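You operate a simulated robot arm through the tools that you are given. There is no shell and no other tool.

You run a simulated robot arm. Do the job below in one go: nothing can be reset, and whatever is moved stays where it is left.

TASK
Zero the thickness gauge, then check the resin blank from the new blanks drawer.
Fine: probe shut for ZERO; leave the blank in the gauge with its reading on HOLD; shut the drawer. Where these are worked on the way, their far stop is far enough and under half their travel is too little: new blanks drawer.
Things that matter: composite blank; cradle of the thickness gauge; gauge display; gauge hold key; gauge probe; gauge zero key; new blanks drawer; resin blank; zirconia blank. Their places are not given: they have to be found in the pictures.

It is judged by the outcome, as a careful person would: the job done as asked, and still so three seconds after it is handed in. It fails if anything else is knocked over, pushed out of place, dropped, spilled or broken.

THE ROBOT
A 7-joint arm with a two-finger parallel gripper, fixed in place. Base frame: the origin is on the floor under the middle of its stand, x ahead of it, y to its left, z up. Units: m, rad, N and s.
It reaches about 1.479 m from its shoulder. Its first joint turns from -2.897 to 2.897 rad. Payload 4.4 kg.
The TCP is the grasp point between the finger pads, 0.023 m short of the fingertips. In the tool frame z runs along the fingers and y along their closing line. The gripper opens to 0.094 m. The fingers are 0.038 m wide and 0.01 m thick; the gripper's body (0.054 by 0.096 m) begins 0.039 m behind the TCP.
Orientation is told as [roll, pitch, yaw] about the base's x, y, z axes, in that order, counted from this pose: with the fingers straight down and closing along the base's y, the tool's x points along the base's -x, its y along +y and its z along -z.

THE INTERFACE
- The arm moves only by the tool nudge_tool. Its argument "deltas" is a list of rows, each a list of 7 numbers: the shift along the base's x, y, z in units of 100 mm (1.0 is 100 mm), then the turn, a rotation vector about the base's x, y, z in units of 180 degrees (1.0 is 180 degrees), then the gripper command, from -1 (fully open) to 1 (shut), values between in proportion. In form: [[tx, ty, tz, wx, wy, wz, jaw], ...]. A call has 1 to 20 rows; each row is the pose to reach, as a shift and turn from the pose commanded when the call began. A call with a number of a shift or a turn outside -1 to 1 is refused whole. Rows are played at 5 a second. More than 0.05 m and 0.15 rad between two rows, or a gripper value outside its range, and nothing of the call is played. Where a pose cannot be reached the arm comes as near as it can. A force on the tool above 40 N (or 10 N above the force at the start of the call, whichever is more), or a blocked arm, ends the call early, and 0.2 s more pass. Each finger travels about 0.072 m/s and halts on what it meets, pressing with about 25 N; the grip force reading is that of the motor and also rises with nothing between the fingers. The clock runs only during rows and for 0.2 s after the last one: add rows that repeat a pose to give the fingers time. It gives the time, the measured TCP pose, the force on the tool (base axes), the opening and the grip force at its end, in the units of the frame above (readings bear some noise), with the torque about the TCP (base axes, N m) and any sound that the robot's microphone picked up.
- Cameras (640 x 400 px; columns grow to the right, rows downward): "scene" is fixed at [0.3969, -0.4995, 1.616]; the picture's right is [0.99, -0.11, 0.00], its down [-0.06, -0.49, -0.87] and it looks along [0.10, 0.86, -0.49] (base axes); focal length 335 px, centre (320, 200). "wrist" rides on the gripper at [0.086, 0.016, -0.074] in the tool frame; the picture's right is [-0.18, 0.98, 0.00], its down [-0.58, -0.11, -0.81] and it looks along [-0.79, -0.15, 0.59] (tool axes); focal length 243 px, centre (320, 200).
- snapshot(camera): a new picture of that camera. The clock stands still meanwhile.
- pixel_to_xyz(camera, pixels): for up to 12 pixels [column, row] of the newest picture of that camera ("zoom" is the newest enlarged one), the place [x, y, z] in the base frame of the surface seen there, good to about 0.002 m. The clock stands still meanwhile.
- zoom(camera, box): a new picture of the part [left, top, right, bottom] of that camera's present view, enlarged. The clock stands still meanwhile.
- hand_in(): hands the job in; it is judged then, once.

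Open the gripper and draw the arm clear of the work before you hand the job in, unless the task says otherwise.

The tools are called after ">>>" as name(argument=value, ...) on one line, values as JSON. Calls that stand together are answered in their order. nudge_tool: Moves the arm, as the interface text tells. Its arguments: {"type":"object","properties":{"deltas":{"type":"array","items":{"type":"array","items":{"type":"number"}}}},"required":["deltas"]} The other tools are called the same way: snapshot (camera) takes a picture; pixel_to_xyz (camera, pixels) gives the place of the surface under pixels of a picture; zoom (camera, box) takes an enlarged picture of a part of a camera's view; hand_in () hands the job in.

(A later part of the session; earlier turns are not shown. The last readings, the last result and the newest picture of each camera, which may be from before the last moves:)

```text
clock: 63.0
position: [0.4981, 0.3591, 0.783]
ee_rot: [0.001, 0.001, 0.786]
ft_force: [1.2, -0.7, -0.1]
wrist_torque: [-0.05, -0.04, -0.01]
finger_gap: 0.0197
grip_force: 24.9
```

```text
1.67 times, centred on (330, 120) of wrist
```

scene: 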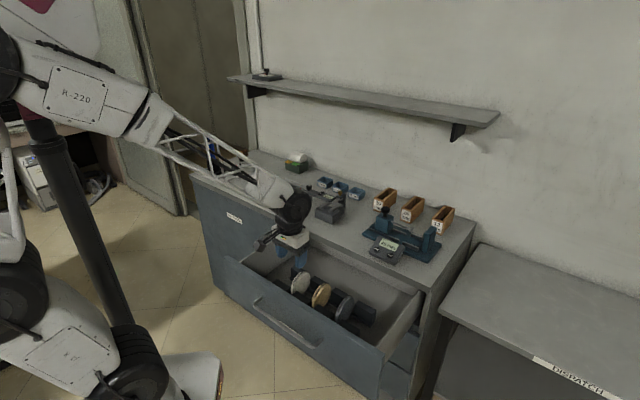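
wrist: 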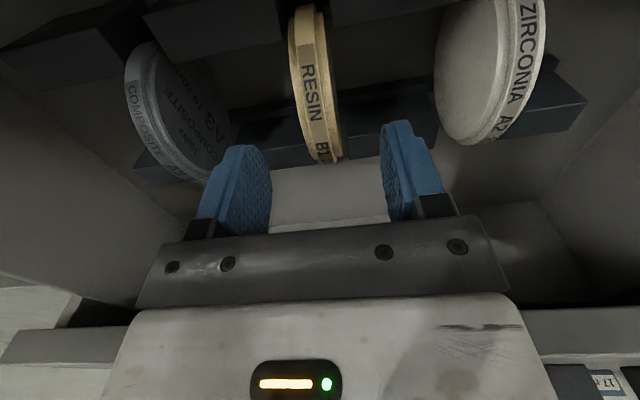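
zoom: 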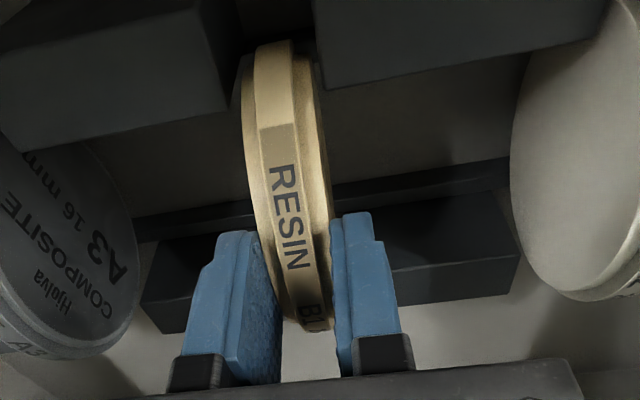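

Gripped with a gap of 19.7 mm, agreeing with a ~20 mm blank. I lift it slowly straight up.

>>> nudge_tool(deltas=[[0, 0, 0.05, 0, 0, 0, 1], [0, 0, 0.15, 0, 0, 0, 1], [0, 0, 0.3, 0, 0, 0, 1], [0, 0, 0.45, 0, 0, 0, 1], [0, 0, 0.6, 0, 0, 0, 1], [0, 0, 0.8, 0, 0, 0, 1], [0, 0, 1.0, 0, 0, 0, 1]])

>>> zoom(camera="wrist", box=[180, 0, 480, 240])

>>> zoom(camera="scene", box=[270, 190, 400, 320])

```text
clock: 64.5
position: [0.4976, 0.3576, 0.8818]
ee_rot: [0.001, 0.0, 0.785]
ft_force: [-1.0, 0.1, -0.9]
wrist_torque: [0.02, 0.0, 0.02]
finger_gap: 0.0194
grip_force: 24.5
```

```text
1.67 times, centred on (330, 120) of wrist
```

zoom: 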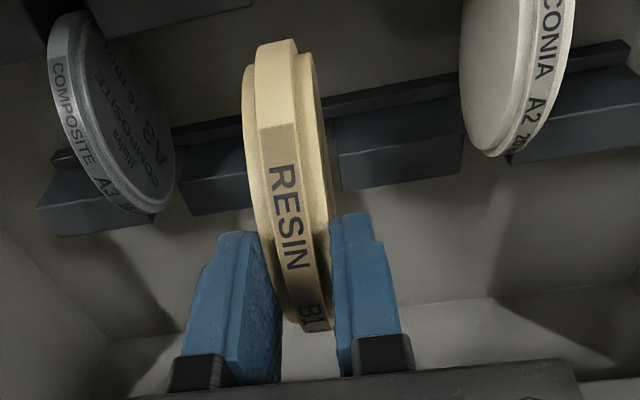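

```text
3.08 times, centred on (335, 255) of scene
```

zoom: 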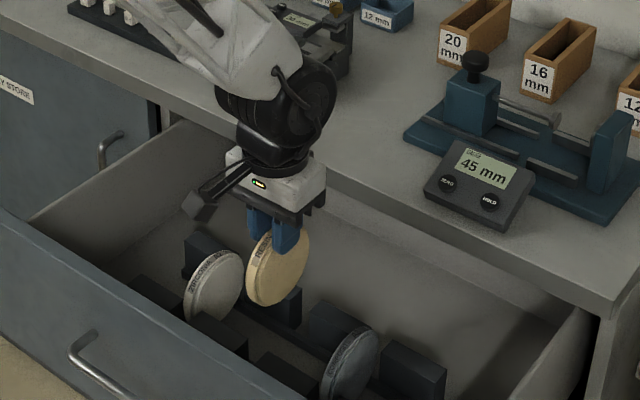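

The resin blank hangs securely from the fingers. I raise it another 140 mm before crossing over the bench.

>>> nudge_tool(deltas=[[0, 0, 0.25, 0, 0, 0, 1], [0, 0, 0.5, 0, 0, 0, 1], [0, 0, 0.75, 0, 0, 0, 1], [0, 0, 1.0, 0, 0, 0, 1]])

>>> nudge_tool(deltas=[[0.1, 0, 0.2, 0, 0, 0, 1], [0.3, 0, 0.4, 0, 0, 0, 1], [0.5, 0, 0.5, 0, 0, 0, 1], [0.75, 0, 0.5, 0, 0, 0, 1], [1.0, 0.05, 0.5, 0, 0, 0, 1]])

>>> nudge_tool(deltas=[[0.25, 0.04, 0, 0, 0, 0, 1], [0.5, 0.08, 0, 0, 0, 0, 1], [0.75, 0.12, 0, 0, 0, 0, 1], [1.0, 0.15, 0, 0, 0, 0, 1]])

>>> snapshot(camera="scene")

```text
clock: 65.5
position: [0.4993, 0.3594, 0.9825]
ee_rot: [0.001, -0.001, 0.785]
ft_force: [-1.7, -0.3, -1.3]
wrist_torque: [0.01, 0.0, 0.0]
finger_gap: 0.0196
grip_force: 25.2
```

```text
clock: 66.8
position: [0.5963, 0.3621, 1.0337]
ee_rot: [0.003, 0.001, 0.785]
ft_force: [-1.0, 0.2, -1.4]
wrist_torque: [-0.01, 0.04, -0.03]
finger_gap: 0.0196
grip_force: 24.9
```

```text
clock: 67.8
position: [0.6999, 0.3798, 1.0332]
ee_rot: [0.0, -0.003, 0.785]
ft_force: [-0.4, -1.2, -2.2]
wrist_torque: [0.0, 0.0, 0.0]
finger_gap: 0.0195
grip_force: 25.0
```

```text
taken
```

scene: 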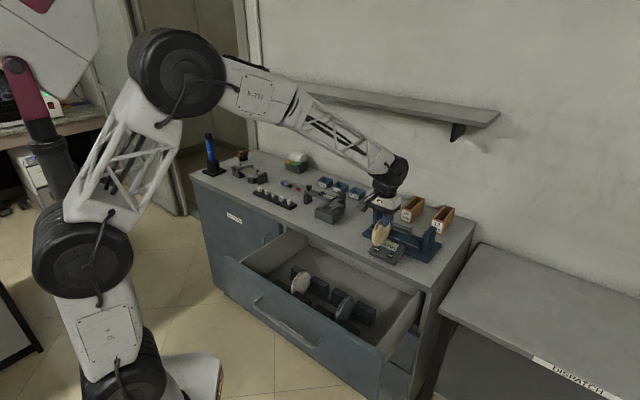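

The blank's underside is only a couple of centimetres above the console here, so I raise another 90 mm before going on.

>>> nudge_tool(deltas=[[0, 0, 0.25, 0, 0, 0, 1], [0, 0, 0.5, 0, 0, 0, 1], [0, 0, 0.75, 0, 0, 0, 1], [0, 0, 0.9, 0, 0, 0, 1]])

>>> nudge_tool(deltas=[[0.25, 0.04, 0, 0, 0, 0, 1], [0.5, 0.08, 0, 0, 0, 0, 1], [0.75, 0.12, 0, 0, 0, 0, 1], [1.0, 0.16, 0, 0, 0, 0, 1]])

>>> nudge_tool(deltas=[[0.2, 0.05, 0, 0, 0, 0, 1], [0.4, 0.1, 0, 0, 0, 0, 1], [0.5, 0.1, 0, 0, 0, 0, 1], [0.5, 0.1, 0, 0, 0, 0, 1]])

>>> snapshot(camera="wrist")

>>> zoom(camera="scene", box=[350, 150, 470, 270])

```text
clock: 68.8
position: [0.6996, 0.3793, 1.1242]
ee_rot: [0.0, -0.002, 0.785]
ft_force: [0.2, -0.1, -2.1]
wrist_torque: [-0.02, 0.0, -0.01]
finger_gap: 0.0196
grip_force: 25.1
```

```text
clock: 69.8
position: [0.7997, 0.3965, 1.1232]
ee_rot: [0.001, 0.001, 0.784]
ft_force: [0.1, 0.1, -0.8]
wrist_torque: [0.01, 0.0, 0.01]
finger_gap: 0.0196
grip_force: 25.6
```

```text
clock: 70.8
position: [0.8475, 0.4055, 1.1242]
ee_rot: [0.003, 0.001, 0.786]
ft_force: [-0.1, 0.9, -1.7]
wrist_torque: [0.0, 0.02, 0.01]
finger_gap: 0.0195
grip_force: 25.7
```

```text
taken
```

wrist: 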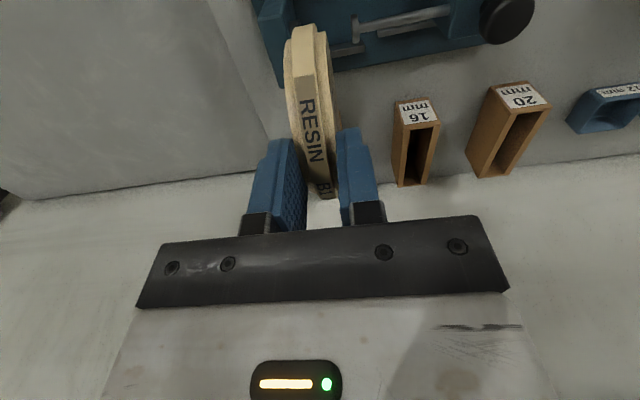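

```text
3.33 times, centred on (410, 210) of scene
```

zoom: 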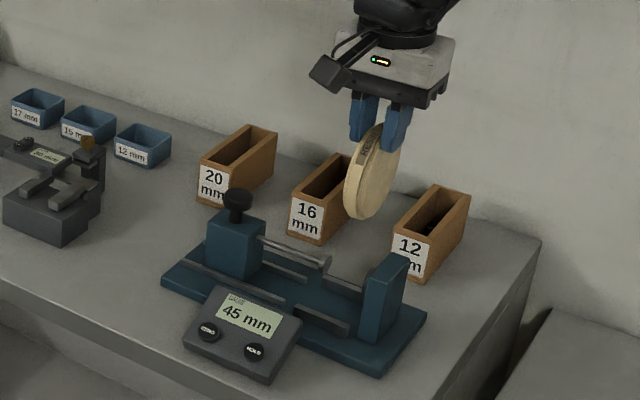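

The blank hangs above the gauge. I zoom in to measure disc faces, probe face and anvil pad against each other.

>>> zoom(camera="scene", box=[405, 180, 440, 245])

```text
6.15 times, centred on (422, 212) of scene
```

zoom: 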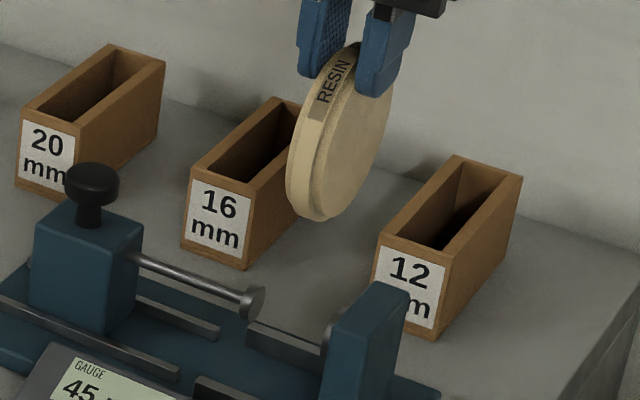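

>>> pixel_to_xyz(camera="zoom", pixels=[[340, 150], [355, 120], [318, 200], [300, 180], [322, 95], [325, 215], [257, 300], [330, 335], [375, 340], [340, 130], [382, 100], [310, 50]])

>>> zoom(camera="scene", box=[408, 215, 438, 240])

```text
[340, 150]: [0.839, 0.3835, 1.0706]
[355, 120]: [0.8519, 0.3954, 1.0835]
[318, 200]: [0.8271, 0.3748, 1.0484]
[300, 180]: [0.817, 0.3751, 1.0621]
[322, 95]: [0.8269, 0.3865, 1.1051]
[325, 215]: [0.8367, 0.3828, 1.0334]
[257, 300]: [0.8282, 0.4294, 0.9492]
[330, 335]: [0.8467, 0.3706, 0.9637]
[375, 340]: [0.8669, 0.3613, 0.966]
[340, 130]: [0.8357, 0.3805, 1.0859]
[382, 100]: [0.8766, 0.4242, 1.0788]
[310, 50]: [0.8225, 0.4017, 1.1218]
```

```text
16.00 times, centred on (423, 228) of scene
```

zoom: 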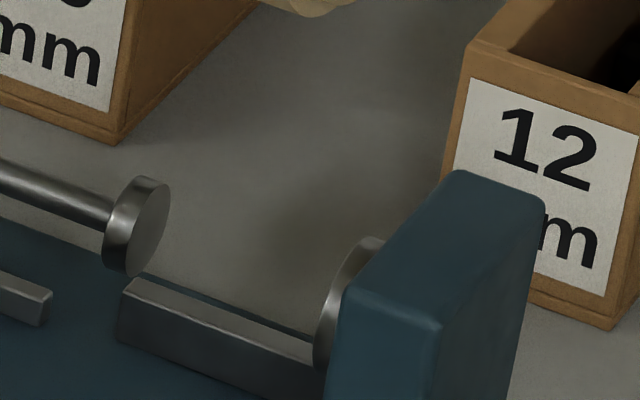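

I measure the pad's left rim and the probe face in this closer zoom.

>>> pixel_to_xyz(camera="zoom", pixels=[[322, 310], [335, 275], [350, 250], [317, 350], [335, 310], [350, 270], [370, 240], [145, 225], [150, 185], [140, 260], [165, 190], [110, 240]])

>>> pixel_to_xyz(camera="zoom", pixels=[[345, 295], [440, 330], [460, 175], [540, 200], [130, 285], [310, 345], [300, 365], [125, 330], [200, 350], [250, 280], [40, 290], [430, 380]])

```text
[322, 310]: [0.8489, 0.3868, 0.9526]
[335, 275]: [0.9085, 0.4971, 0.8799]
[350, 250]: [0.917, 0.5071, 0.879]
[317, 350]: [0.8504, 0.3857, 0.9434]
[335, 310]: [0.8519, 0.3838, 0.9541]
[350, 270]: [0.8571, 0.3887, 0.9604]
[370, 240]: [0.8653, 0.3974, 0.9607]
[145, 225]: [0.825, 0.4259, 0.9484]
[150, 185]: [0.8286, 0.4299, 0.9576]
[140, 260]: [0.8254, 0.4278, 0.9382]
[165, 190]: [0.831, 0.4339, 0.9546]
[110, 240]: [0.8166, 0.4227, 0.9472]
```

```text
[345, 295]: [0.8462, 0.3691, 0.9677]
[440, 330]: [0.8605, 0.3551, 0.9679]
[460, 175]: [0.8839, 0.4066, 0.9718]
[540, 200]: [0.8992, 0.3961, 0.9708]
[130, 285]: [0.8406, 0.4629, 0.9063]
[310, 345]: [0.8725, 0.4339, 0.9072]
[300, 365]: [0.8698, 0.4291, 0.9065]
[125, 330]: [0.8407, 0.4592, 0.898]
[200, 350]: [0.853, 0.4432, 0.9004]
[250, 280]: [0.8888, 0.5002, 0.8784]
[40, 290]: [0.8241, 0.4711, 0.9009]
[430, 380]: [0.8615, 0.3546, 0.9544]
```

Disc right face is at u≈0.322, pad face at 0.3268, disc centre w≈0.887 against the axis 0.888. I shift ~2 mm toward the anvil and descend 85 mm, leaving about 2.5 mm to the pad.

>>> nudge_tool(deltas=[[0.019, -0.009, 0, 0, 0, 0, 1], [0.019, -0.009, -0.2, 0, 0, 0, 1], [0.019, -0.009, -0.4, 0, 0, 0, 1], [0.019, -0.009, -0.6, 0, 0, 0, 1], [0.019, -0.009, -0.75, 0, 0, 0, 1], [0.019, -0.009, -0.85, 0, 0, 0, 1], [0.019, -0.009, -0.85, 0, 0, 0, 1]])

>>> zoom(camera="scene", box=[390, 185, 450, 250])

>>> snapshot(camera="wrist")

```text
clock: 72.3
position: [0.8521, 0.403, 1.0378]
ee_rot: [0.002, 0.001, 0.786]
ft_force: [-0.1, 0.0, -1.2]
wrist_torque: [-0.03, 0.0, -0.01]
finger_gap: 0.0197
grip_force: 24.8
```

```text
6.15 times, centred on (420, 218) of scene
```

zoom: 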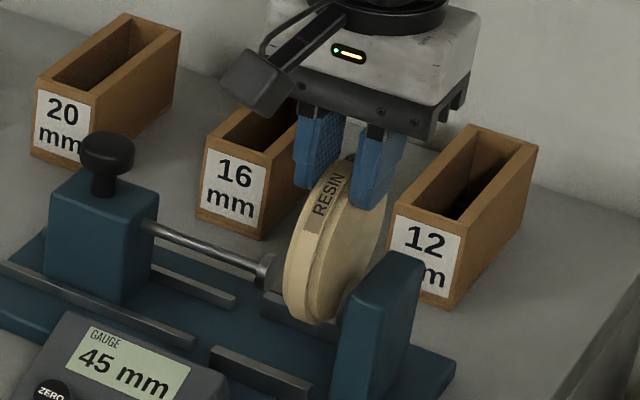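

```text
taken
```

wrist: 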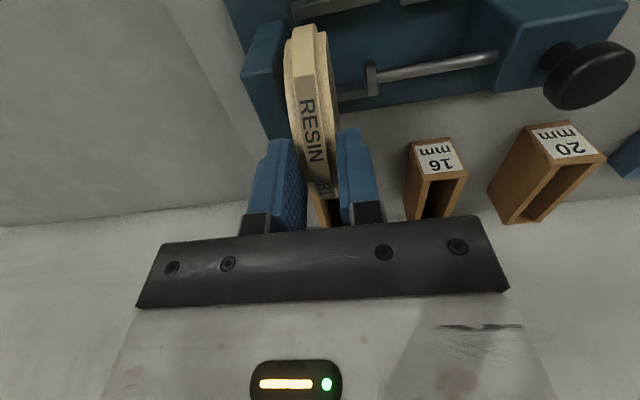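

No contact so far; the disc's lower edge is entering between probe and anvil. I check the face's position against the pad again.

>>> pixel_to_xyz(camera="zoom", pixels=[[345, 240], [335, 265], [365, 225], [325, 290], [350, 215], [400, 262], [290, 290], [300, 310], [375, 170], [265, 268], [380, 275], [360, 262]])

```text
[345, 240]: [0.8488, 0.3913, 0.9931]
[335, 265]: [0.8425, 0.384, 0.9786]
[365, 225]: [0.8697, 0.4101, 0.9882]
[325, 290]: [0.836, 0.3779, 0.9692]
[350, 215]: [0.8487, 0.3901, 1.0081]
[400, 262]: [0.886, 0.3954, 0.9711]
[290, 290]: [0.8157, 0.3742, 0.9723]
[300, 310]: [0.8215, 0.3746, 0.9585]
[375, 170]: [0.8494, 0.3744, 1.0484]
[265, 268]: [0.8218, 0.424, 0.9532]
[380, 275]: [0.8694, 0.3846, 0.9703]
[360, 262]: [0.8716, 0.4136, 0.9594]
```

The gap to the pad is ~2.7 mm. I descend 40 mm more, then feel for the cradle in small steps.

>>> nudge_tool(deltas=[[0, 0, -0.1, 0, 0, 0, 1], [0, 0, -0.2, 0, 0, 0, 1], [0, 0, -0.3, 0, 0, 0, 1], [0, 0, -0.36, 0, 0, 0, 1], [0, 0, -0.4, 0, 0, 0, 1], [0, 0, -0.4, 0, 0, 0, 1]])

>>> zoom(camera="scene", box=[390, 185, 450, 250])

```text
clock: 73.8
position: [0.8519, 0.4046, 0.9993]
ee_rot: [0.002, 0.0, 0.785]
ft_force: [-3.2, -3.9, 17.7]
wrist_torque: [0.09, -0.08, 0.0]
finger_gap: 0.0197
grip_force: 25.3
```

```text
6.15 times, centred on (420, 218) of scene
```

zoom: 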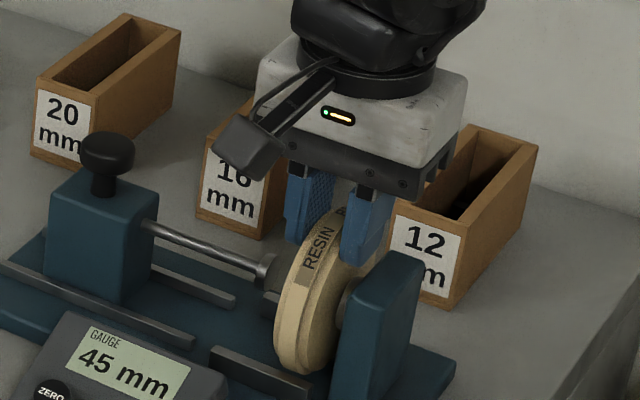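

The cradle is reached (17 N upward, TCP z≈0.999, which puts the disc centre on the probe axis). A −w force says it sits slightly to the rear; I ease up 1 mm and shift 0.6 mm toward −w.

>>> nudge_tool(deltas=[[0, 0, 0.008, 0, 0, 0, 1], [-0.004, -0.004, 0.008, 0, 0, 0, 1], [-0.004, -0.004, 0.008, 0, 0, 0, 1]])

>>> zoom(camera="scene", box=[395, 200, 445, 250])

>>> zoom(camera="wrist", box=[200, 0, 440, 240])

```text
clock: 74.5
position: [0.8507, 0.4031, 0.9997]
ee_rot: [0.001, 0.0, 0.784]
ft_force: [1.6, 2.7, 1.1]
wrist_torque: [0.22, -0.11, 0.0]
finger_gap: 0.0193
grip_force: 24.8
```

```text
8.00 times, centred on (420, 225) of scene
```

zoom: 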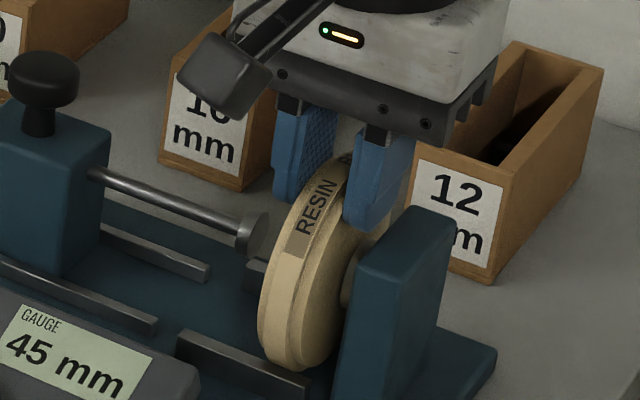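

```text
1.67 times, centred on (320, 120) of wrist
```

zoom: 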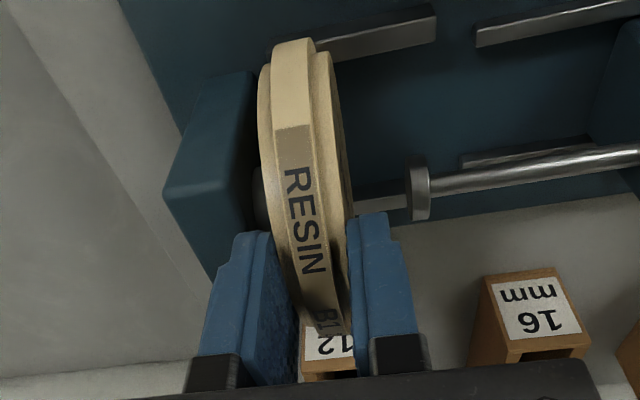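

Forces are now near zero with the disc in the cradle, and the fingertips are above the anvil's top. I slide it ~2 mm toward the pad to close most of the remaining gap.

>>> nudge_tool(deltas=[[0.005, -0.005, 0, 0, 0, 0, 1], [0.01, -0.01, 0, 0, 0, 0, 1], [0.015, -0.015, 0, 0, 0, 0, 1], [0.015, -0.015, 0, 0, 0, 0, 1]])

>>> zoom(camera="scene", box=[405, 205, 440, 240])

```text
clock: 75.5
position: [0.8505, 0.4022, 0.9991]
ee_rot: [0.004, 0.001, 0.785]
ft_force: [-2.3, -0.9, 0.9]
wrist_torque: [-0.04, 0.18, 0.03]
finger_gap: 0.0196
grip_force: 25.1
```

```text
11.43 times, centred on (422, 222) of scene
```

zoom: 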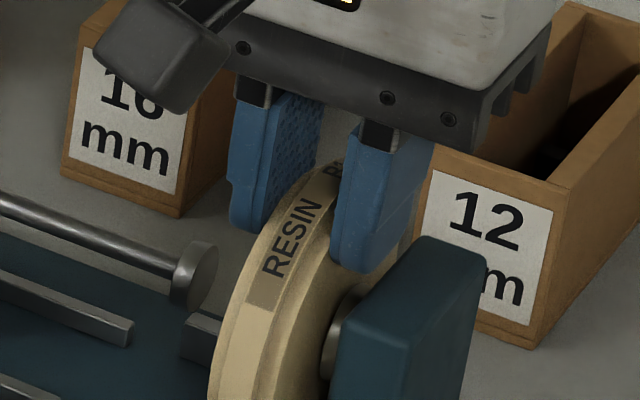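

The disc is practically at the pad. I release it slowly by opening in small steps, then look before lifting.

>>> nudge_tool(deltas=[[0, 0, 0, 0, 0, 0, 0.58], [0, 0, 0, 0, 0, 0, 0.52], [0, 0, 0, 0, 0, 0, 0.45], [0, 0, 0, 0, 0, 0, 0.35], [0, 0, 0, 0, 0, 0, 0.25], [0, 0, 0, 0, 0, 0, 0.15]])

>>> zoom(camera="scene", box=[395, 200, 445, 250])

>>> zoom(camera="wrist", box=[200, 0, 440, 240])

```text
clock: 77.0
position: [0.8526, 0.4023, 0.9985]
ee_rot: [0.002, 0.001, 0.785]
ft_force: [-0.5, 0.4, -0.6]
wrist_torque: [0.01, 0.0, -0.02]
finger_gap: 0.04
grip_force: 0.0
```

```text
8.00 times, centred on (420, 225) of scene
```

zoom: 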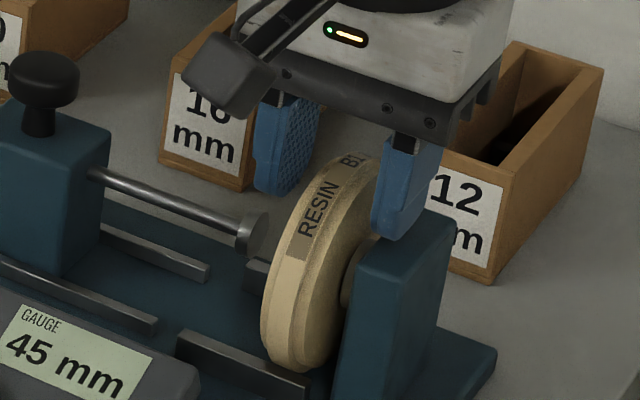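

```text
1.67 times, centred on (320, 120) of wrist
```

zoom: 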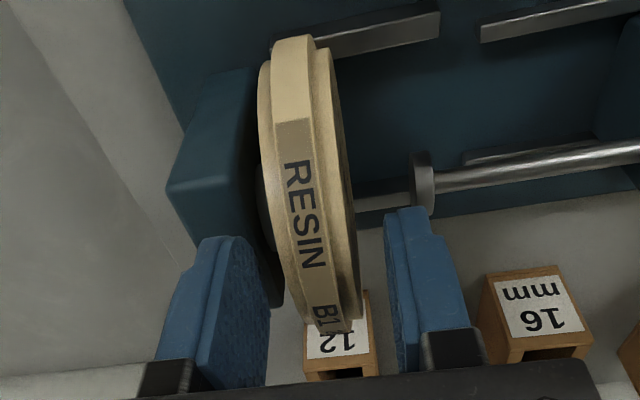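

The resin blank stands steady in the cradle by the pad. I lift straight up and go back over to the knob.

>>> nudge_tool(deltas=[[0, 0, 0.15, 0, 0, 0, 0.15], [0, 0, 0.35, 0, 0, 0, 0.15], [0, 0, 0.6, 0, 0, 0, 0.0], [0, 0, 0.8, 0, 0, 0, -0.2], [-0.2, 0.2, 0.8, 0, 0, 0, -0.3], [-0.45, 0.45, 0.8, 0, 0, 0, -0.3], [-0.7, 0.7, 0.8, 0, 0, 0, -0.3], [-0.9, 0.9, 0.8, 0, 0, 0, -0.3]])

>>> snapshot(camera="wrist")

>>> zoom(camera="scene", box=[360, 180, 450, 260])

```text
clock: 78.8
position: [0.7644, 0.4946, 1.08]
ee_rot: [0.001, 0.0, 0.785]
ft_force: [0.5, -0.1, 0.4]
wrist_torque: [-0.02, -0.04, 0.01]
finger_gap: 0.0614
grip_force: 0.0
```

```text
taken
```

wrist: 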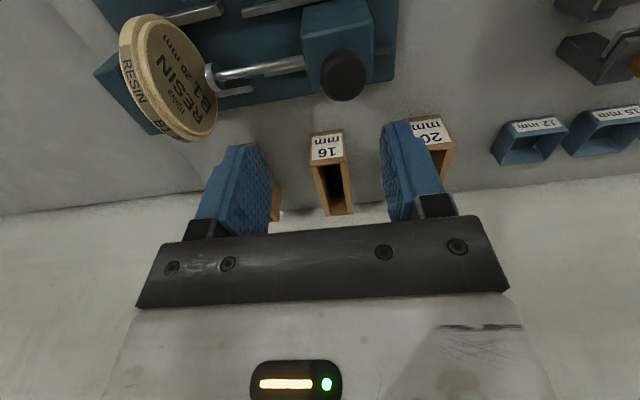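

```text
5.00 times, centred on (405, 220) of scene
```

zoom: 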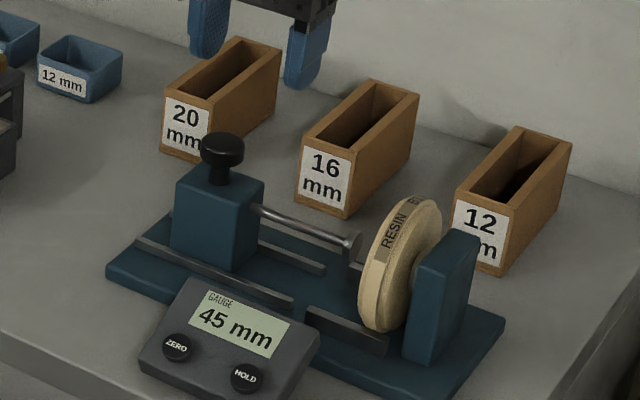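

The disc stays put. I centre over the knob (about (0.751,0.504)) and descend to it.

>>> nudge_tool(deltas=[[-0.123, 0.119, 0, 0, 0, 0, -0.3], [-0.123, 0.119, -0.2, 0, 0, 0, -0.3], [-0.123, 0.119, -0.45, 0, 0, 0, -0.3], [-0.123, 0.119, -0.7, 0, 0, 0, -0.3], [-0.123, 0.119, -0.93, 0, 0, 0, -0.3], [-0.123, 0.119, -0.93, 0, 0, 0, 0.0], [-0.123, 0.119, -0.93, 0, 0, 0, 0.2], [-0.123, 0.119, -0.93, 0, 0, 0, 0.2]])

>>> zoom(camera="scene", box=[360, 190, 450, 260])

```text
clock: 80.5
position: [0.7489, 0.5035, 0.9837]
ee_rot: [0.003, 0.002, 0.786]
ft_force: [0.7, -0.4, 0.2]
wrist_torque: [-0.03, -0.03, 0.0]
finger_gap: 0.0378
grip_force: 0.4
```

```text
5.71 times, centred on (405, 225) of scene
```

zoom: 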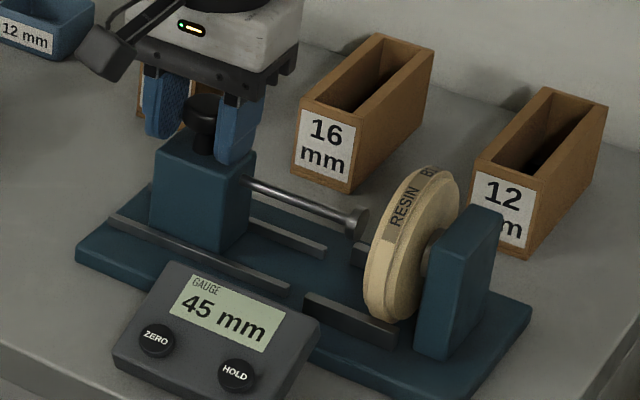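

I push the knob toward the blank gently: 24 mm first in small steps.

>>> nudge_tool(deltas=[[0.025, -0.025, 0, 0, 0, 0, 0.2], [0.05, -0.05, 0, 0, 0, 0, 0.2], [0.075, -0.075, 0, 0, 0, 0, 0.2], [0.1, -0.1, 0, 0, 0, 0, 0.2], [0.125, -0.125, 0, 0, 0, 0, 0.2], [0.15, -0.15, 0, 0, 0, 0, 0.2], [0.17, -0.17, 0, 0, 0, 0, 0.2], [0.17, -0.17, 0, 0, 0, 0, 0.2]])

>>> zoom(camera="scene", box=[360, 190, 450, 260])

```text
clock: 82.3
position: [0.7659, 0.4876, 0.9873]
ee_rot: [0.001, 0.0, 0.788]
ft_force: [-1.2, 0.6, 0.9]
wrist_torque: [0.05, 0.0, 0.0]
finger_gap: 0.0385
grip_force: 0.6
```

```text
5.71 times, centred on (405, 225) of scene
```

zoom: 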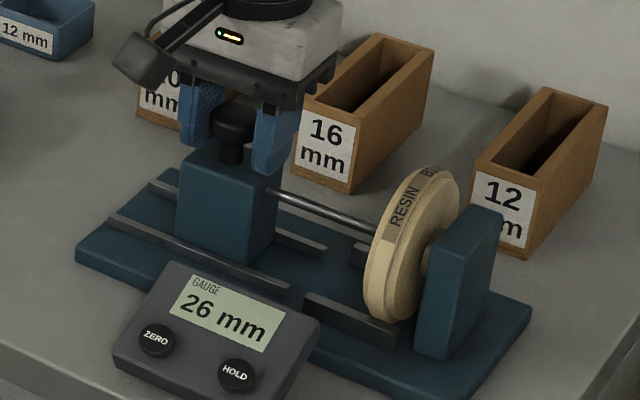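

The display reads 26 mm. I continue in ~1 mm steps, watching force and reading.

>>> nudge_tool(deltas=[[0.007, -0.007, 0, 0, 0, 0, 0.2], [0.014, -0.014, 0, 0, 0, 0, 0.2], [0.021, -0.021, 0, 0, 0, 0, 0.2], [0.028, -0.028, 0, 0, 0, 0, 0.2], [0.028, -0.028, 0, 0, 0, 0, 0.2]])

>>> zoom(camera="scene", box=[360, 190, 450, 260])

```text
clock: 83.5
position: [0.7688, 0.4843, 0.9866]
ee_rot: [0.0, 0.0, 0.786]
ft_force: [-1.0, 2.2, 1.0]
wrist_torque: [0.07, -0.01, 0.02]
finger_gap: 0.0389
grip_force: 1.2
```

```text
5.71 times, centred on (405, 225) of scene
```

zoom: 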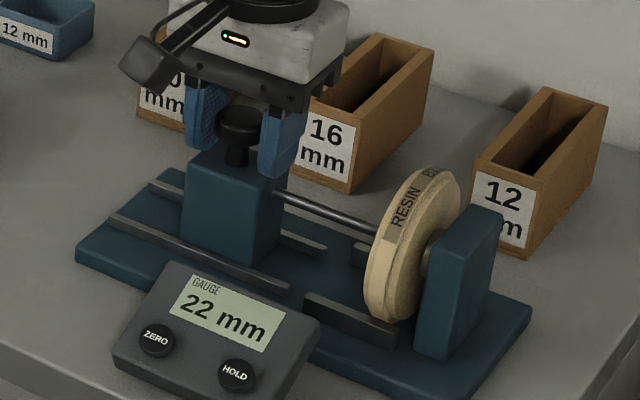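

Now 22 mm with ~2 N resistance. I go on another 2 mm in fine steps.

>>> nudge_tool(deltas=[[0.005, -0.005, 0, 0, 0, 0, 0.2], [0.01, -0.01, 0, 0, 0, 0, 0.2], [0.015, -0.015, 0, 0, 0, 0, 0.2], [0.015, -0.015, 0, 0, 0, 0, 0.2]])

>>> zoom(camera="scene", box=[360, 190, 450, 260])

```text
clock: 84.5
position: [0.7715, 0.4833, 0.9856]
ee_rot: [0.002, 0.0, 0.786]
ft_force: [-4.9, 1.3, 0.1]
wrist_torque: [0.0, 0.02, 0.03]
finger_gap: 0.0397
grip_force: 2.7
```

```text
5.71 times, centred on (405, 225) of scene
```

zoom: 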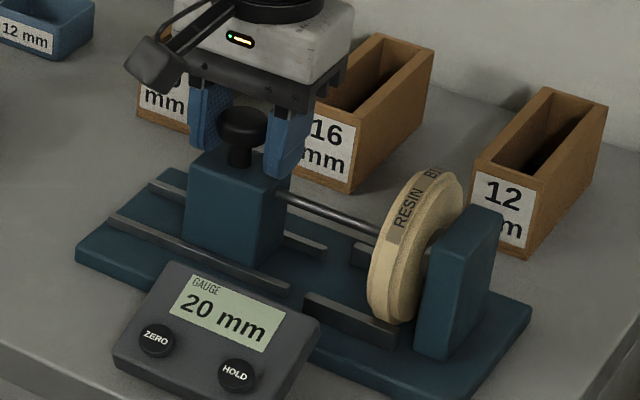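

Reading 20 mm, 4–5 N. I press a little more to make sure the blank is seated between probe and anvil.

>>> nudge_tool(deltas=[[0.005, -0.005, 0, 0, 0, 0, 0.2], [0.01, -0.01, 0, 0, 0, 0, 0.2], [0.014, -0.014, 0, 0, 0, 0, 0.2], [0.014, -0.014, 0, 0, 0, 0, 0.2]])

>>> zoom(camera="scene", box=[360, 190, 450, 260])

>>> zoom(camera="scene", box=[405, 205, 440, 245])

```text
clock: 85.5
position: [0.7718, 0.4821, 0.9863]
ee_rot: [0.001, 0.0, 0.786]
ft_force: [-6.2, 13.2, -1.7]
wrist_torque: [0.06, 0.0, -0.06]
finger_gap: 0.0435
grip_force: 7.0
```

```text
5.71 times, centred on (405, 225) of scene
```

zoom: 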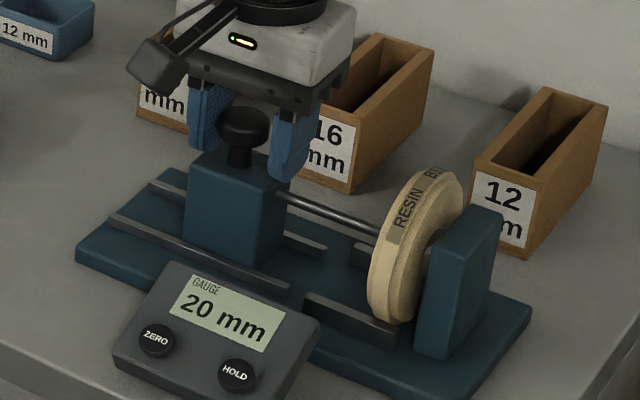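

```text
10.00 times, centred on (422, 225) of scene
```

zoom: 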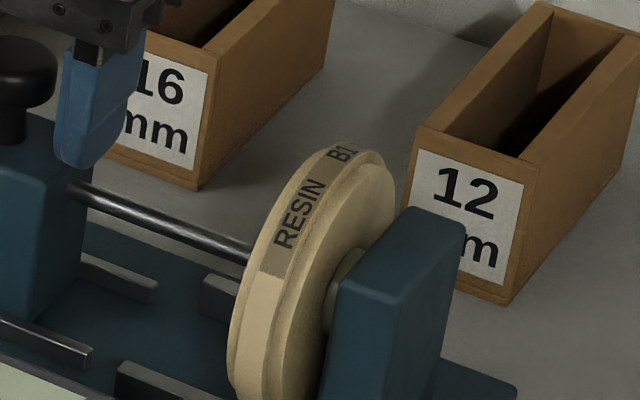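

Force rose to ~14 N with the reading steady at 20 mm: the blank is clamped. I open the fingers and lift off the knob.

>>> nudge_tool(deltas=[[-0.01, 0.01, 0, 0, 0, 0, 0.05], [-0.01, 0.01, 0, 0, 0, 0, -0.2], [-0.01, 0.01, 0, 0, 0, 0, -0.3], [-0.01, 0.01, 0.2, 0, 0, 0, -0.3], [-0.01, 0.01, 0.5, 0, 0, 0, -0.3], [-0.01, 0.01, 0.8, 0, 0, 0, -0.1]])

>>> zoom(camera="scene", box=[360, 190, 450, 260])

```text
clock: 87.0
position: [0.7744, 0.4826, 1.0659]
ee_rot: [0.002, -0.001, 0.785]
ft_force: [-0.3, -0.1, -0.4]
wrist_torque: [-0.01, 0.03, 0.03]
finger_gap: 0.0517
grip_force: 0.0
```

```text
5.71 times, centred on (405, 225) of scene
```

zoom: 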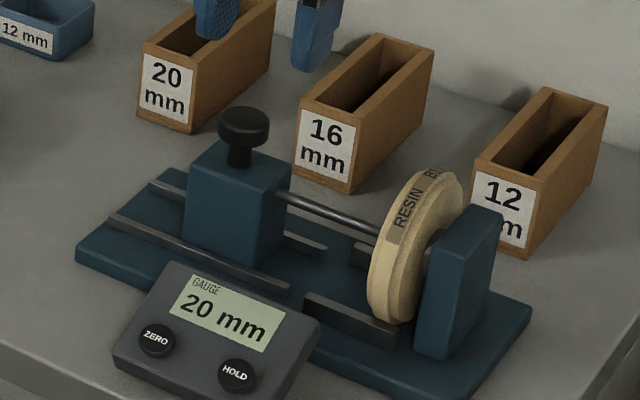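

The reading holds at 20 mm. I now go to the HOLD key: back over the console, tilting 25° and closing the fingers again.

>>> nudge_tool(deltas=[[-0.05, -0.15, 0.1, 0.0164, -0.0164, 0, 0.2], [-0.1, -0.3, 0.1, 0.0327, -0.0327, 0, 0.5], [-0.2, -0.45, 0.1, 0.0491, -0.0491, 0, 0.8], [-0.3, -0.6, 0.1, 0.0655, -0.0655, 0, 1], [-0.35, -0.75, 0.1, 0.0818, -0.0818, 0, 1], [-0.4, -0.9, 0.1, 0.0982, -0.0982, 0, 1]])

>>> nudge_tool(deltas=[[-0.1, -0.25, -0.2, 0, 0, 0, 1], [-0.2, -0.5, -0.4, 0, 0, 0, 1], [-0.308, -0.776, -0.7, 0, 0, 0, 1], [-0.308, -0.776, -0.95, 0, 0, 0, 1], [-0.308, -0.776, -0.95, 0, 0, 0, 1]])

>>> zoom(camera="scene", box=[360, 200, 440, 265])

>>> snapshot(camera="wrist")

```text
clock: 88.3
position: [0.7341, 0.3919, 1.0767]
ee_rot: [0.001, -0.438, 0.786]
ft_force: [-0.2, -0.4, 0.0]
wrist_torque: [-0.03, 0.01, 0.0]
finger_gap: 0.0
grip_force: 24.7
```

```text
clock: 89.5
position: [0.7005, 0.3169, 0.9822]
ee_rot: [0.003, -0.435, 0.786]
ft_force: [0.1, -0.1, 0.0]
wrist_torque: [-0.04, -0.02, 0.01]
finger_gap: 0.0
grip_force: 25.2
```

```text
6.15 times, centred on (400, 232) of scene
```

zoom: 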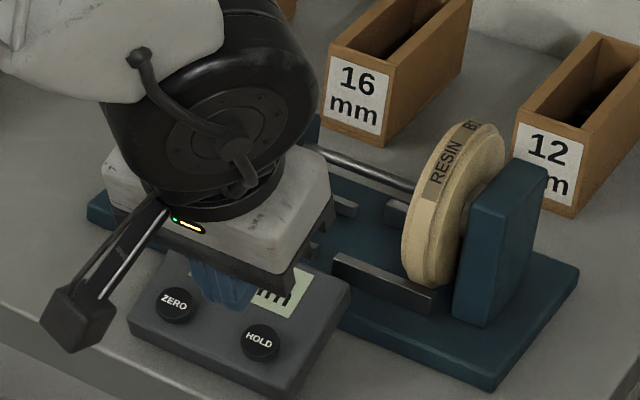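

```text
taken
```

wrist: 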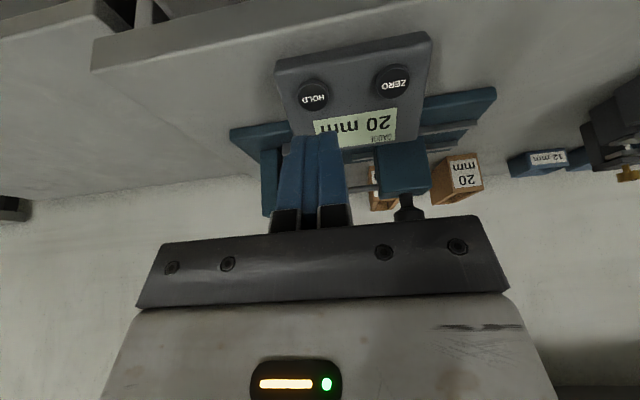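

HOLD is at (313,95) in the wrist picture, the fingertips at about (318,140). I verify the key's place before pressing.

>>> pixel_to_xyz(camera="wrist", pixels=[[313, 95], [300, 95], [327, 95], [313, 82], [313, 108], [391, 82], [318, 140], [318, 135]])

>>> nudge_tool(deltas=[[0, 0, 0, 0, 0, 0, 1]])

```text
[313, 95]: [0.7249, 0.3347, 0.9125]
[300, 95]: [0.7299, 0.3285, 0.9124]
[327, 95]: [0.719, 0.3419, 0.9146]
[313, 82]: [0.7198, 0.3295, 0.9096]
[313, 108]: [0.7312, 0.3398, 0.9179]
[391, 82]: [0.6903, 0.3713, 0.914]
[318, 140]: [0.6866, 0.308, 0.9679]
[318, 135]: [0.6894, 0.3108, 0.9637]
```

```text
clock: 90.0
position: [0.7004, 0.3165, 0.9825]
ee_rot: [0.004, -0.436, 0.786]
ft_force: [-0.6, 0.2, 1.2]
wrist_torque: [0.0, 0.01, -0.02]
finger_gap: 0.0001
grip_force: 25.3
```

The key is about 1–2 mm to the right of my line; I shift slightly and advance 38 mm along the key axis.

>>> nudge_tool(deltas=[[0.04, 0.02, -0.1, 0, 0, 0, 1], [0.08, 0.05, -0.2, 0, 0, 0, 1], [0.125, 0.103, -0.344, 0, 0, 0, 1], [0.125, 0.103, -0.344, 0, 0, 0, 1]])

>>> zoom(camera="wrist", box=[200, 0, 440, 240])

>>> zoom(camera="scene", box=[360, 210, 430, 270])

```text
clock: 91.0
position: [0.7141, 0.3258, 0.9481]
ee_rot: [0.004, -0.436, 0.785]
ft_force: [0.4, 0.2, 0.0]
wrist_torque: [0.02, 0.01, 0.02]
finger_gap: 0.0
grip_force: 25.2
```

```text
1.67 times, centred on (320, 120) of wrist
```

zoom: 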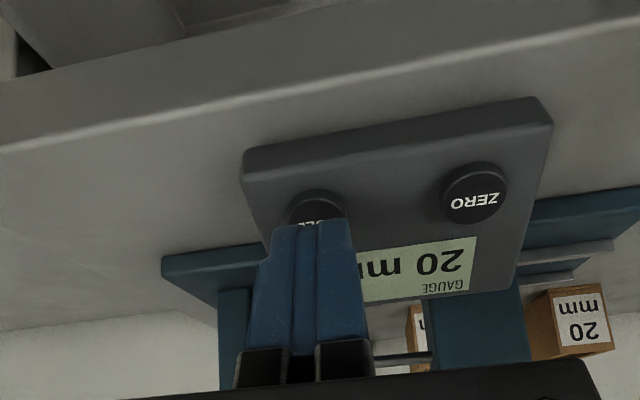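

```text
6.67 times, centred on (395, 240) of scene
```

zoom: 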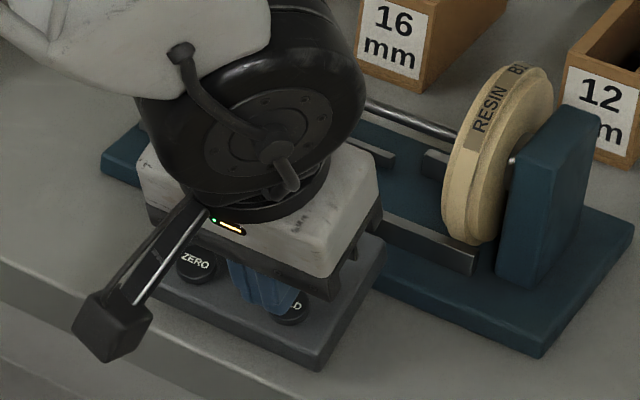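

The fingertips are lined up on HOLD. I advance in fine steps until I hear a single click.

>>> nudge_tool(deltas=[[0.015, 0.015, -0.045, 0, 0, 0, 1], [0.03, 0.03, -0.0906, 0, 0, 0, 1], [0.042, 0.042, -0.127, 0, 0, 0, 1], [0.045, 0.045, -0.136, 0, 0, 0, 1], [0.048, 0.048, -0.145, 0, 0, 0, 1], [0.048, 0.048, -0.145, 0, 0, 0, 1]])

```text
clock: 92.3
position: [0.7192, 0.33, 0.9337]
ee_rot: [0.001, -0.436, 0.786]
ft_force: [0.7, -1.0, 1.6]
wrist_torque: [0.0, -0.02, -0.03]
finger_gap: 0.0
grip_force: 25.3
heard: click
```

A click was heard. I withdraw along the axis and check the display for the hold indication.

>>> nudge_tool(deltas=[[-0.01, -0.01, 0.03, 0, 0, 0, 1], [-0.04, -0.04, 0.12, 0, 0, 0, 1], [-0.1, -0.1, 0.3, 0, 0, 0, 1], [-0.2, -0.2, 0.55, 0, 0, 0, 1], [-0.35, -0.35, 0.8, 0, 0, 0, 1]])

>>> zoom(camera="scene", box=[360, 200, 440, 265])

>>> snapshot(camera="wrist")

```text
clock: 93.5
position: [0.6838, 0.2952, 1.0135]
ee_rot: [0.0, -0.437, 0.785]
ft_force: [-0.5, 0.2, -0.6]
wrist_torque: [-0.01, -0.02, -0.01]
finger_gap: 0.0
grip_force: 25.0
```

```text
6.15 times, centred on (400, 232) of scene
```

zoom: 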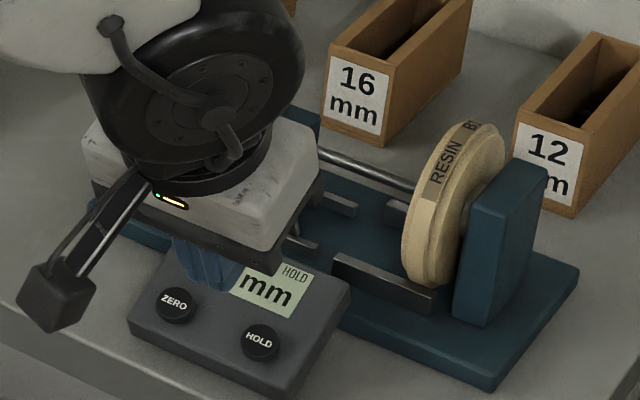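

```text
taken
```

wrist: 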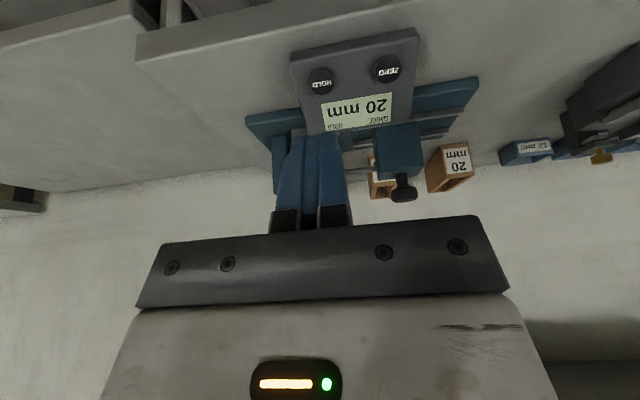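

The display shows 20 mm with HOLD. Now the drawer has to be shut: I retreat toward the robot at this height, moving to the drawer's centre line.

>>> nudge_tool(deltas=[[-0.2, -0.1, 0.1, 0, 0, 0, 1], [-0.45, -0.2, 0.1, 0, 0, 0, 1], [-0.7, -0.25, 0.1, 0, 0, 0, 1], [-0.95, -0.3, 0.1, 0, 0, 0, 1]])

>>> nudge_tool(deltas=[[-0.25, -0.08, 0, 0.0262, -0.0262, 0, 1], [-0.5, -0.16, 0, 0.0524, -0.0524, 0, 1], [-0.75, -0.23, 0, 0.0786, -0.0786, 0, 1], [-0.95, -0.3, 0, 0.1047, -0.1047, 0, 1], [-0.95, -0.3, 0, 0.1309, -0.1309, 0, 1], [-0.95, -0.3, 0, 0.1571, -0.1571, 0, 1], [-0.95, -0.3, 0, 0.1571, -0.1571, 0, 1]])

>>> nudge_tool(deltas=[[-0.25, -0.08, 0, 0, 0, 0, 1], [-0.5, -0.16, 0, 0, 0, 0, 1], [-0.75, -0.23, 0, 0, 0, 0, 1], [-0.9, -0.28, 0, 0, 0, 0, 1]])

>>> nudge_tool(deltas=[[-0.25, -0.08, 0, 0, 0, 0, 1], [-0.5, -0.16, 0, 0, 0, 0, 1], [-0.75, -0.23, 0, 0, 0, 0, 1], [-0.895, -0.265, 0, 0, 0, 0, 1]])

>>> snapshot(camera="scene")

>>> snapshot(camera="wrist")

```text
clock: 94.5
position: [0.5901, 0.2672, 1.0242]
ee_rot: [0.002, -0.436, 0.787]
ft_force: [0.6, -0.7, 0.7]
wrist_torque: [0.03, -0.03, 0.01]
finger_gap: 0.0
grip_force: 25.2
```

```text
clock: 96.3
position: [0.5015, 0.239, 0.9592]
ee_rot: [0.104, -1.022, 0.696]
ft_force: [-1.0, 0.2, 1.1]
wrist_torque: [-0.01, 0.0, 0.01]
finger_gap: 0.0003
grip_force: 25.1
stopped in row 7: the arm was blocked; the commanded pose is now the measured one
```

```text
clock: 97.3
position: [0.4123, 0.2109, 0.9601]
ee_rot: [0.105, -1.022, 0.694]
ft_force: [0.0, -0.2, 0.8]
wrist_torque: [-0.01, -0.01, -0.01]
finger_gap: 0.0
grip_force: 24.5
```

```text
clock: 98.3
position: [0.3242, 0.1857, 0.9573]
ee_rot: [0.105, -1.023, 0.696]
ft_force: [-1.2, 0.7, 0.5]
wrist_torque: [0.03, 0.0, 0.0]
finger_gap: 0.0
grip_force: 25.0
```

```text
taken
```

scene: 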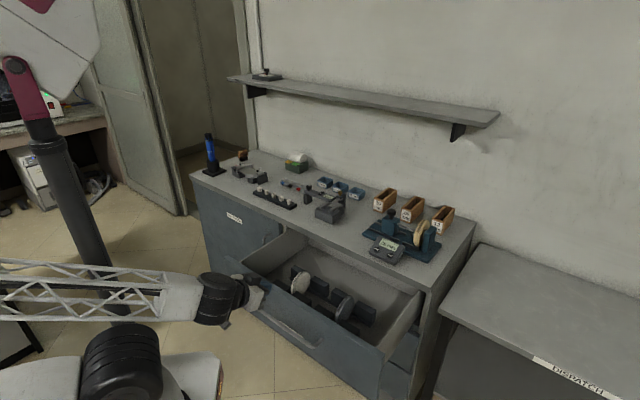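

```text
taken
```

wrist: 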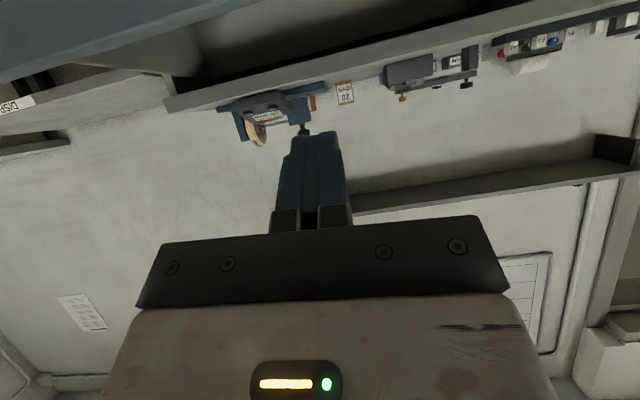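

The wrist ran into a joint limit while tilting (the tool sagged to z 0.957 but touched nothing). I check that the gauge and drawer are undisturbed before choosing another wrist orientation.

>>> zoom(camera="scene", box=[360, 190, 450, 265])

>>> zoom(camera="scene", box=[200, 240, 400, 370])

```text
5.33 times, centred on (405, 228) of scene
```

zoom: 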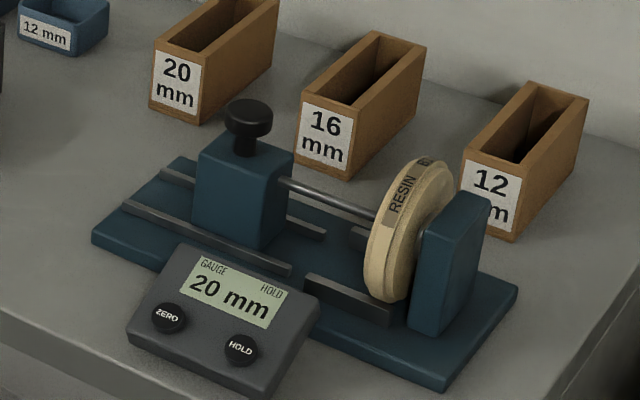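

```text
3.08 times, centred on (300, 305) of scene
```

zoom: 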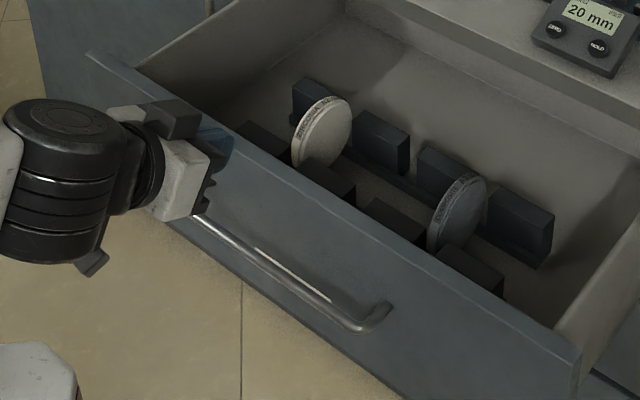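

Everything is in order: the display shows "HOLD 20 mm" and both other blanks sit in their rack. I bring the tool upright again, then turn it to −45° yaw as used for the handle.

>>> nudge_tool(deltas=[[0, 0, 0.1, -0.0269, 0.0244, 0.001, 1], [0, 0, 0.2, -0.0538, 0.0488, 0.0019, 1], [0, 0, 0.3, -0.0807, 0.0732, 0.0029, 1], [0, 0, 0.4, -0.1076, 0.0976, 0.0039, 1], [0, 0, 0.5, -0.1344, 0.122, 0.0048, 1], [0, 0, 0.5, -0.1613, 0.1464, 0.0058, 1], [0, 0, 0.5, -0.1882, 0.1708, 0.0068, 1], [0, 0, 0.5, -0.2151, 0.1952, 0.0077, 1], [0, 0, 0.5, -0.242, 0.2196, 0.0087, 1], [0, 0, 0.5, -0.242, 0.2196, 0.0087, 1]])

>>> nudge_tool(deltas=[[0, 0, 0, 0, 0, -0.0417, 1], [0, 0, 0, 0, 0, -0.0833, 1], [0, 0, 0, 0, 0, -0.125, 1], [0, 0, 0, 0, 0, -0.1667, 1], [0, 0, 0, 0, 0, -0.2083, 1], [0, 0, 0, 0, 0, -0.25, 1], [0, 0, 0, 0, 0, -0.2917, 1], [0, 0, 0, 0, 0, -0.3333, 1], [0, 0, 0, 0, 0, -0.375, 1], [0, 0, 0, 0, 0, -0.4167, 1], [0, 0, 0, 0, 0, -0.4583, 1], [0, 0, 0, 0, 0, -0.5, 1], [0, 0, 0, 0, 0, -0.5, 1]])

```text
clock: 100.5
position: [0.3226, 0.1844, 1.0101]
ee_rot: [-0.002, 0.001, 0.785]
ft_force: [-0.5, -0.3, 0.2]
wrist_torque: [0.0, 0.0, -0.01]
finger_gap: 0.0001
grip_force: 25.1
```

```text
clock: 103.3
position: [0.3216, 0.1835, 1.0098]
ee_rot: [-0.002, 0.001, -0.786]
ft_force: [0.1, 0.2, -1.1]
wrist_torque: [0.0, 0.0, 0.0]
finger_gap: 0.0002
grip_force: 24.9
```

Now at −45° yaw upright. I tilt 55° toward the drawer front and descend in front of it (panel at w≈0.447, bar at z 0.769), aiming the tips at the panel above the bar.

>>> nudge_tool(deltas=[[-0.03, -0.03, 0, 0.0309, -0.0309, 0, 1], [-0.06, -0.06, 0, 0.0617, -0.0617, 0, 1], [-0.09, -0.09, -0.1, 0.0926, -0.0926, 0, 1], [-0.09, -0.09, -0.2, 0.1235, -0.1235, 0, 1], [-0.09, -0.09, -0.3, 0.1544, -0.1544, 0, 1], [-0.09, -0.09, -0.4, 0.1853, -0.1853, 0, 1], [-0.09, -0.09, -0.5, 0.2161, -0.2161, 0, 1], [-0.09, -0.09, -0.5, 0.2161, -0.2161, 0, 1]])

>>> nudge_tool(deltas=[[0, 0, -0.25, 0, 0, 0, 1], [0, 0, -0.5, 0, 0, 0, 1], [0, 0, -0.75, 0, 0, 0, 1], [0, 0, -1.0, 0, 0, 0, 1], [0, 0, -1.0, 0, 0, 0, 1]])

>>> snapshot(camera="scene")

>>> snapshot(camera="wrist")

```text
clock: 105.2
position: [0.3164, 0.1733, 0.9483]
ee_rot: [0.926, 0.016, -0.784]
ft_force: [0.2, 0.6, 1.1]
wrist_torque: [-0.05, 0.06, 0.04]
finger_gap: 0.0001
grip_force: 24.9
```

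```text
clock: 106.3
position: [0.3153, 0.1758, 0.8586]
ee_rot: [0.959, -0.002, -0.786]
ft_force: [-0.2, 0.7, 0.9]
wrist_torque: [-0.01, -0.02, 0.0]
finger_gap: 0.0003
grip_force: 25.1
```

```text
taken
```

scene: 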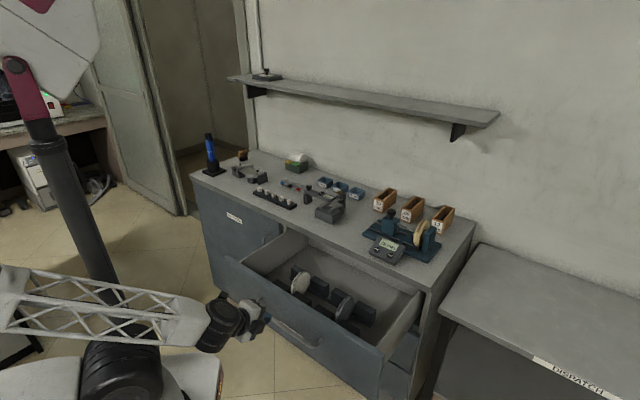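

```text
taken
```

wrist: 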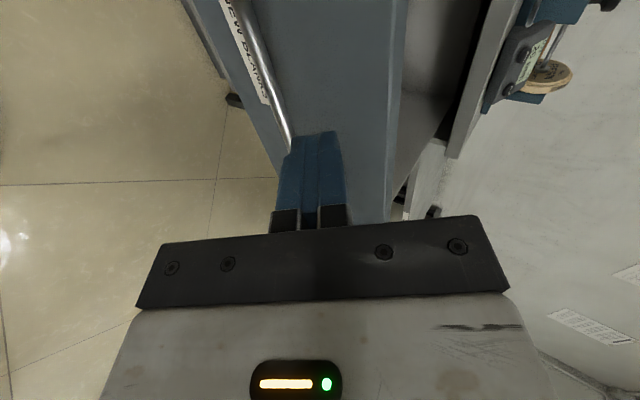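

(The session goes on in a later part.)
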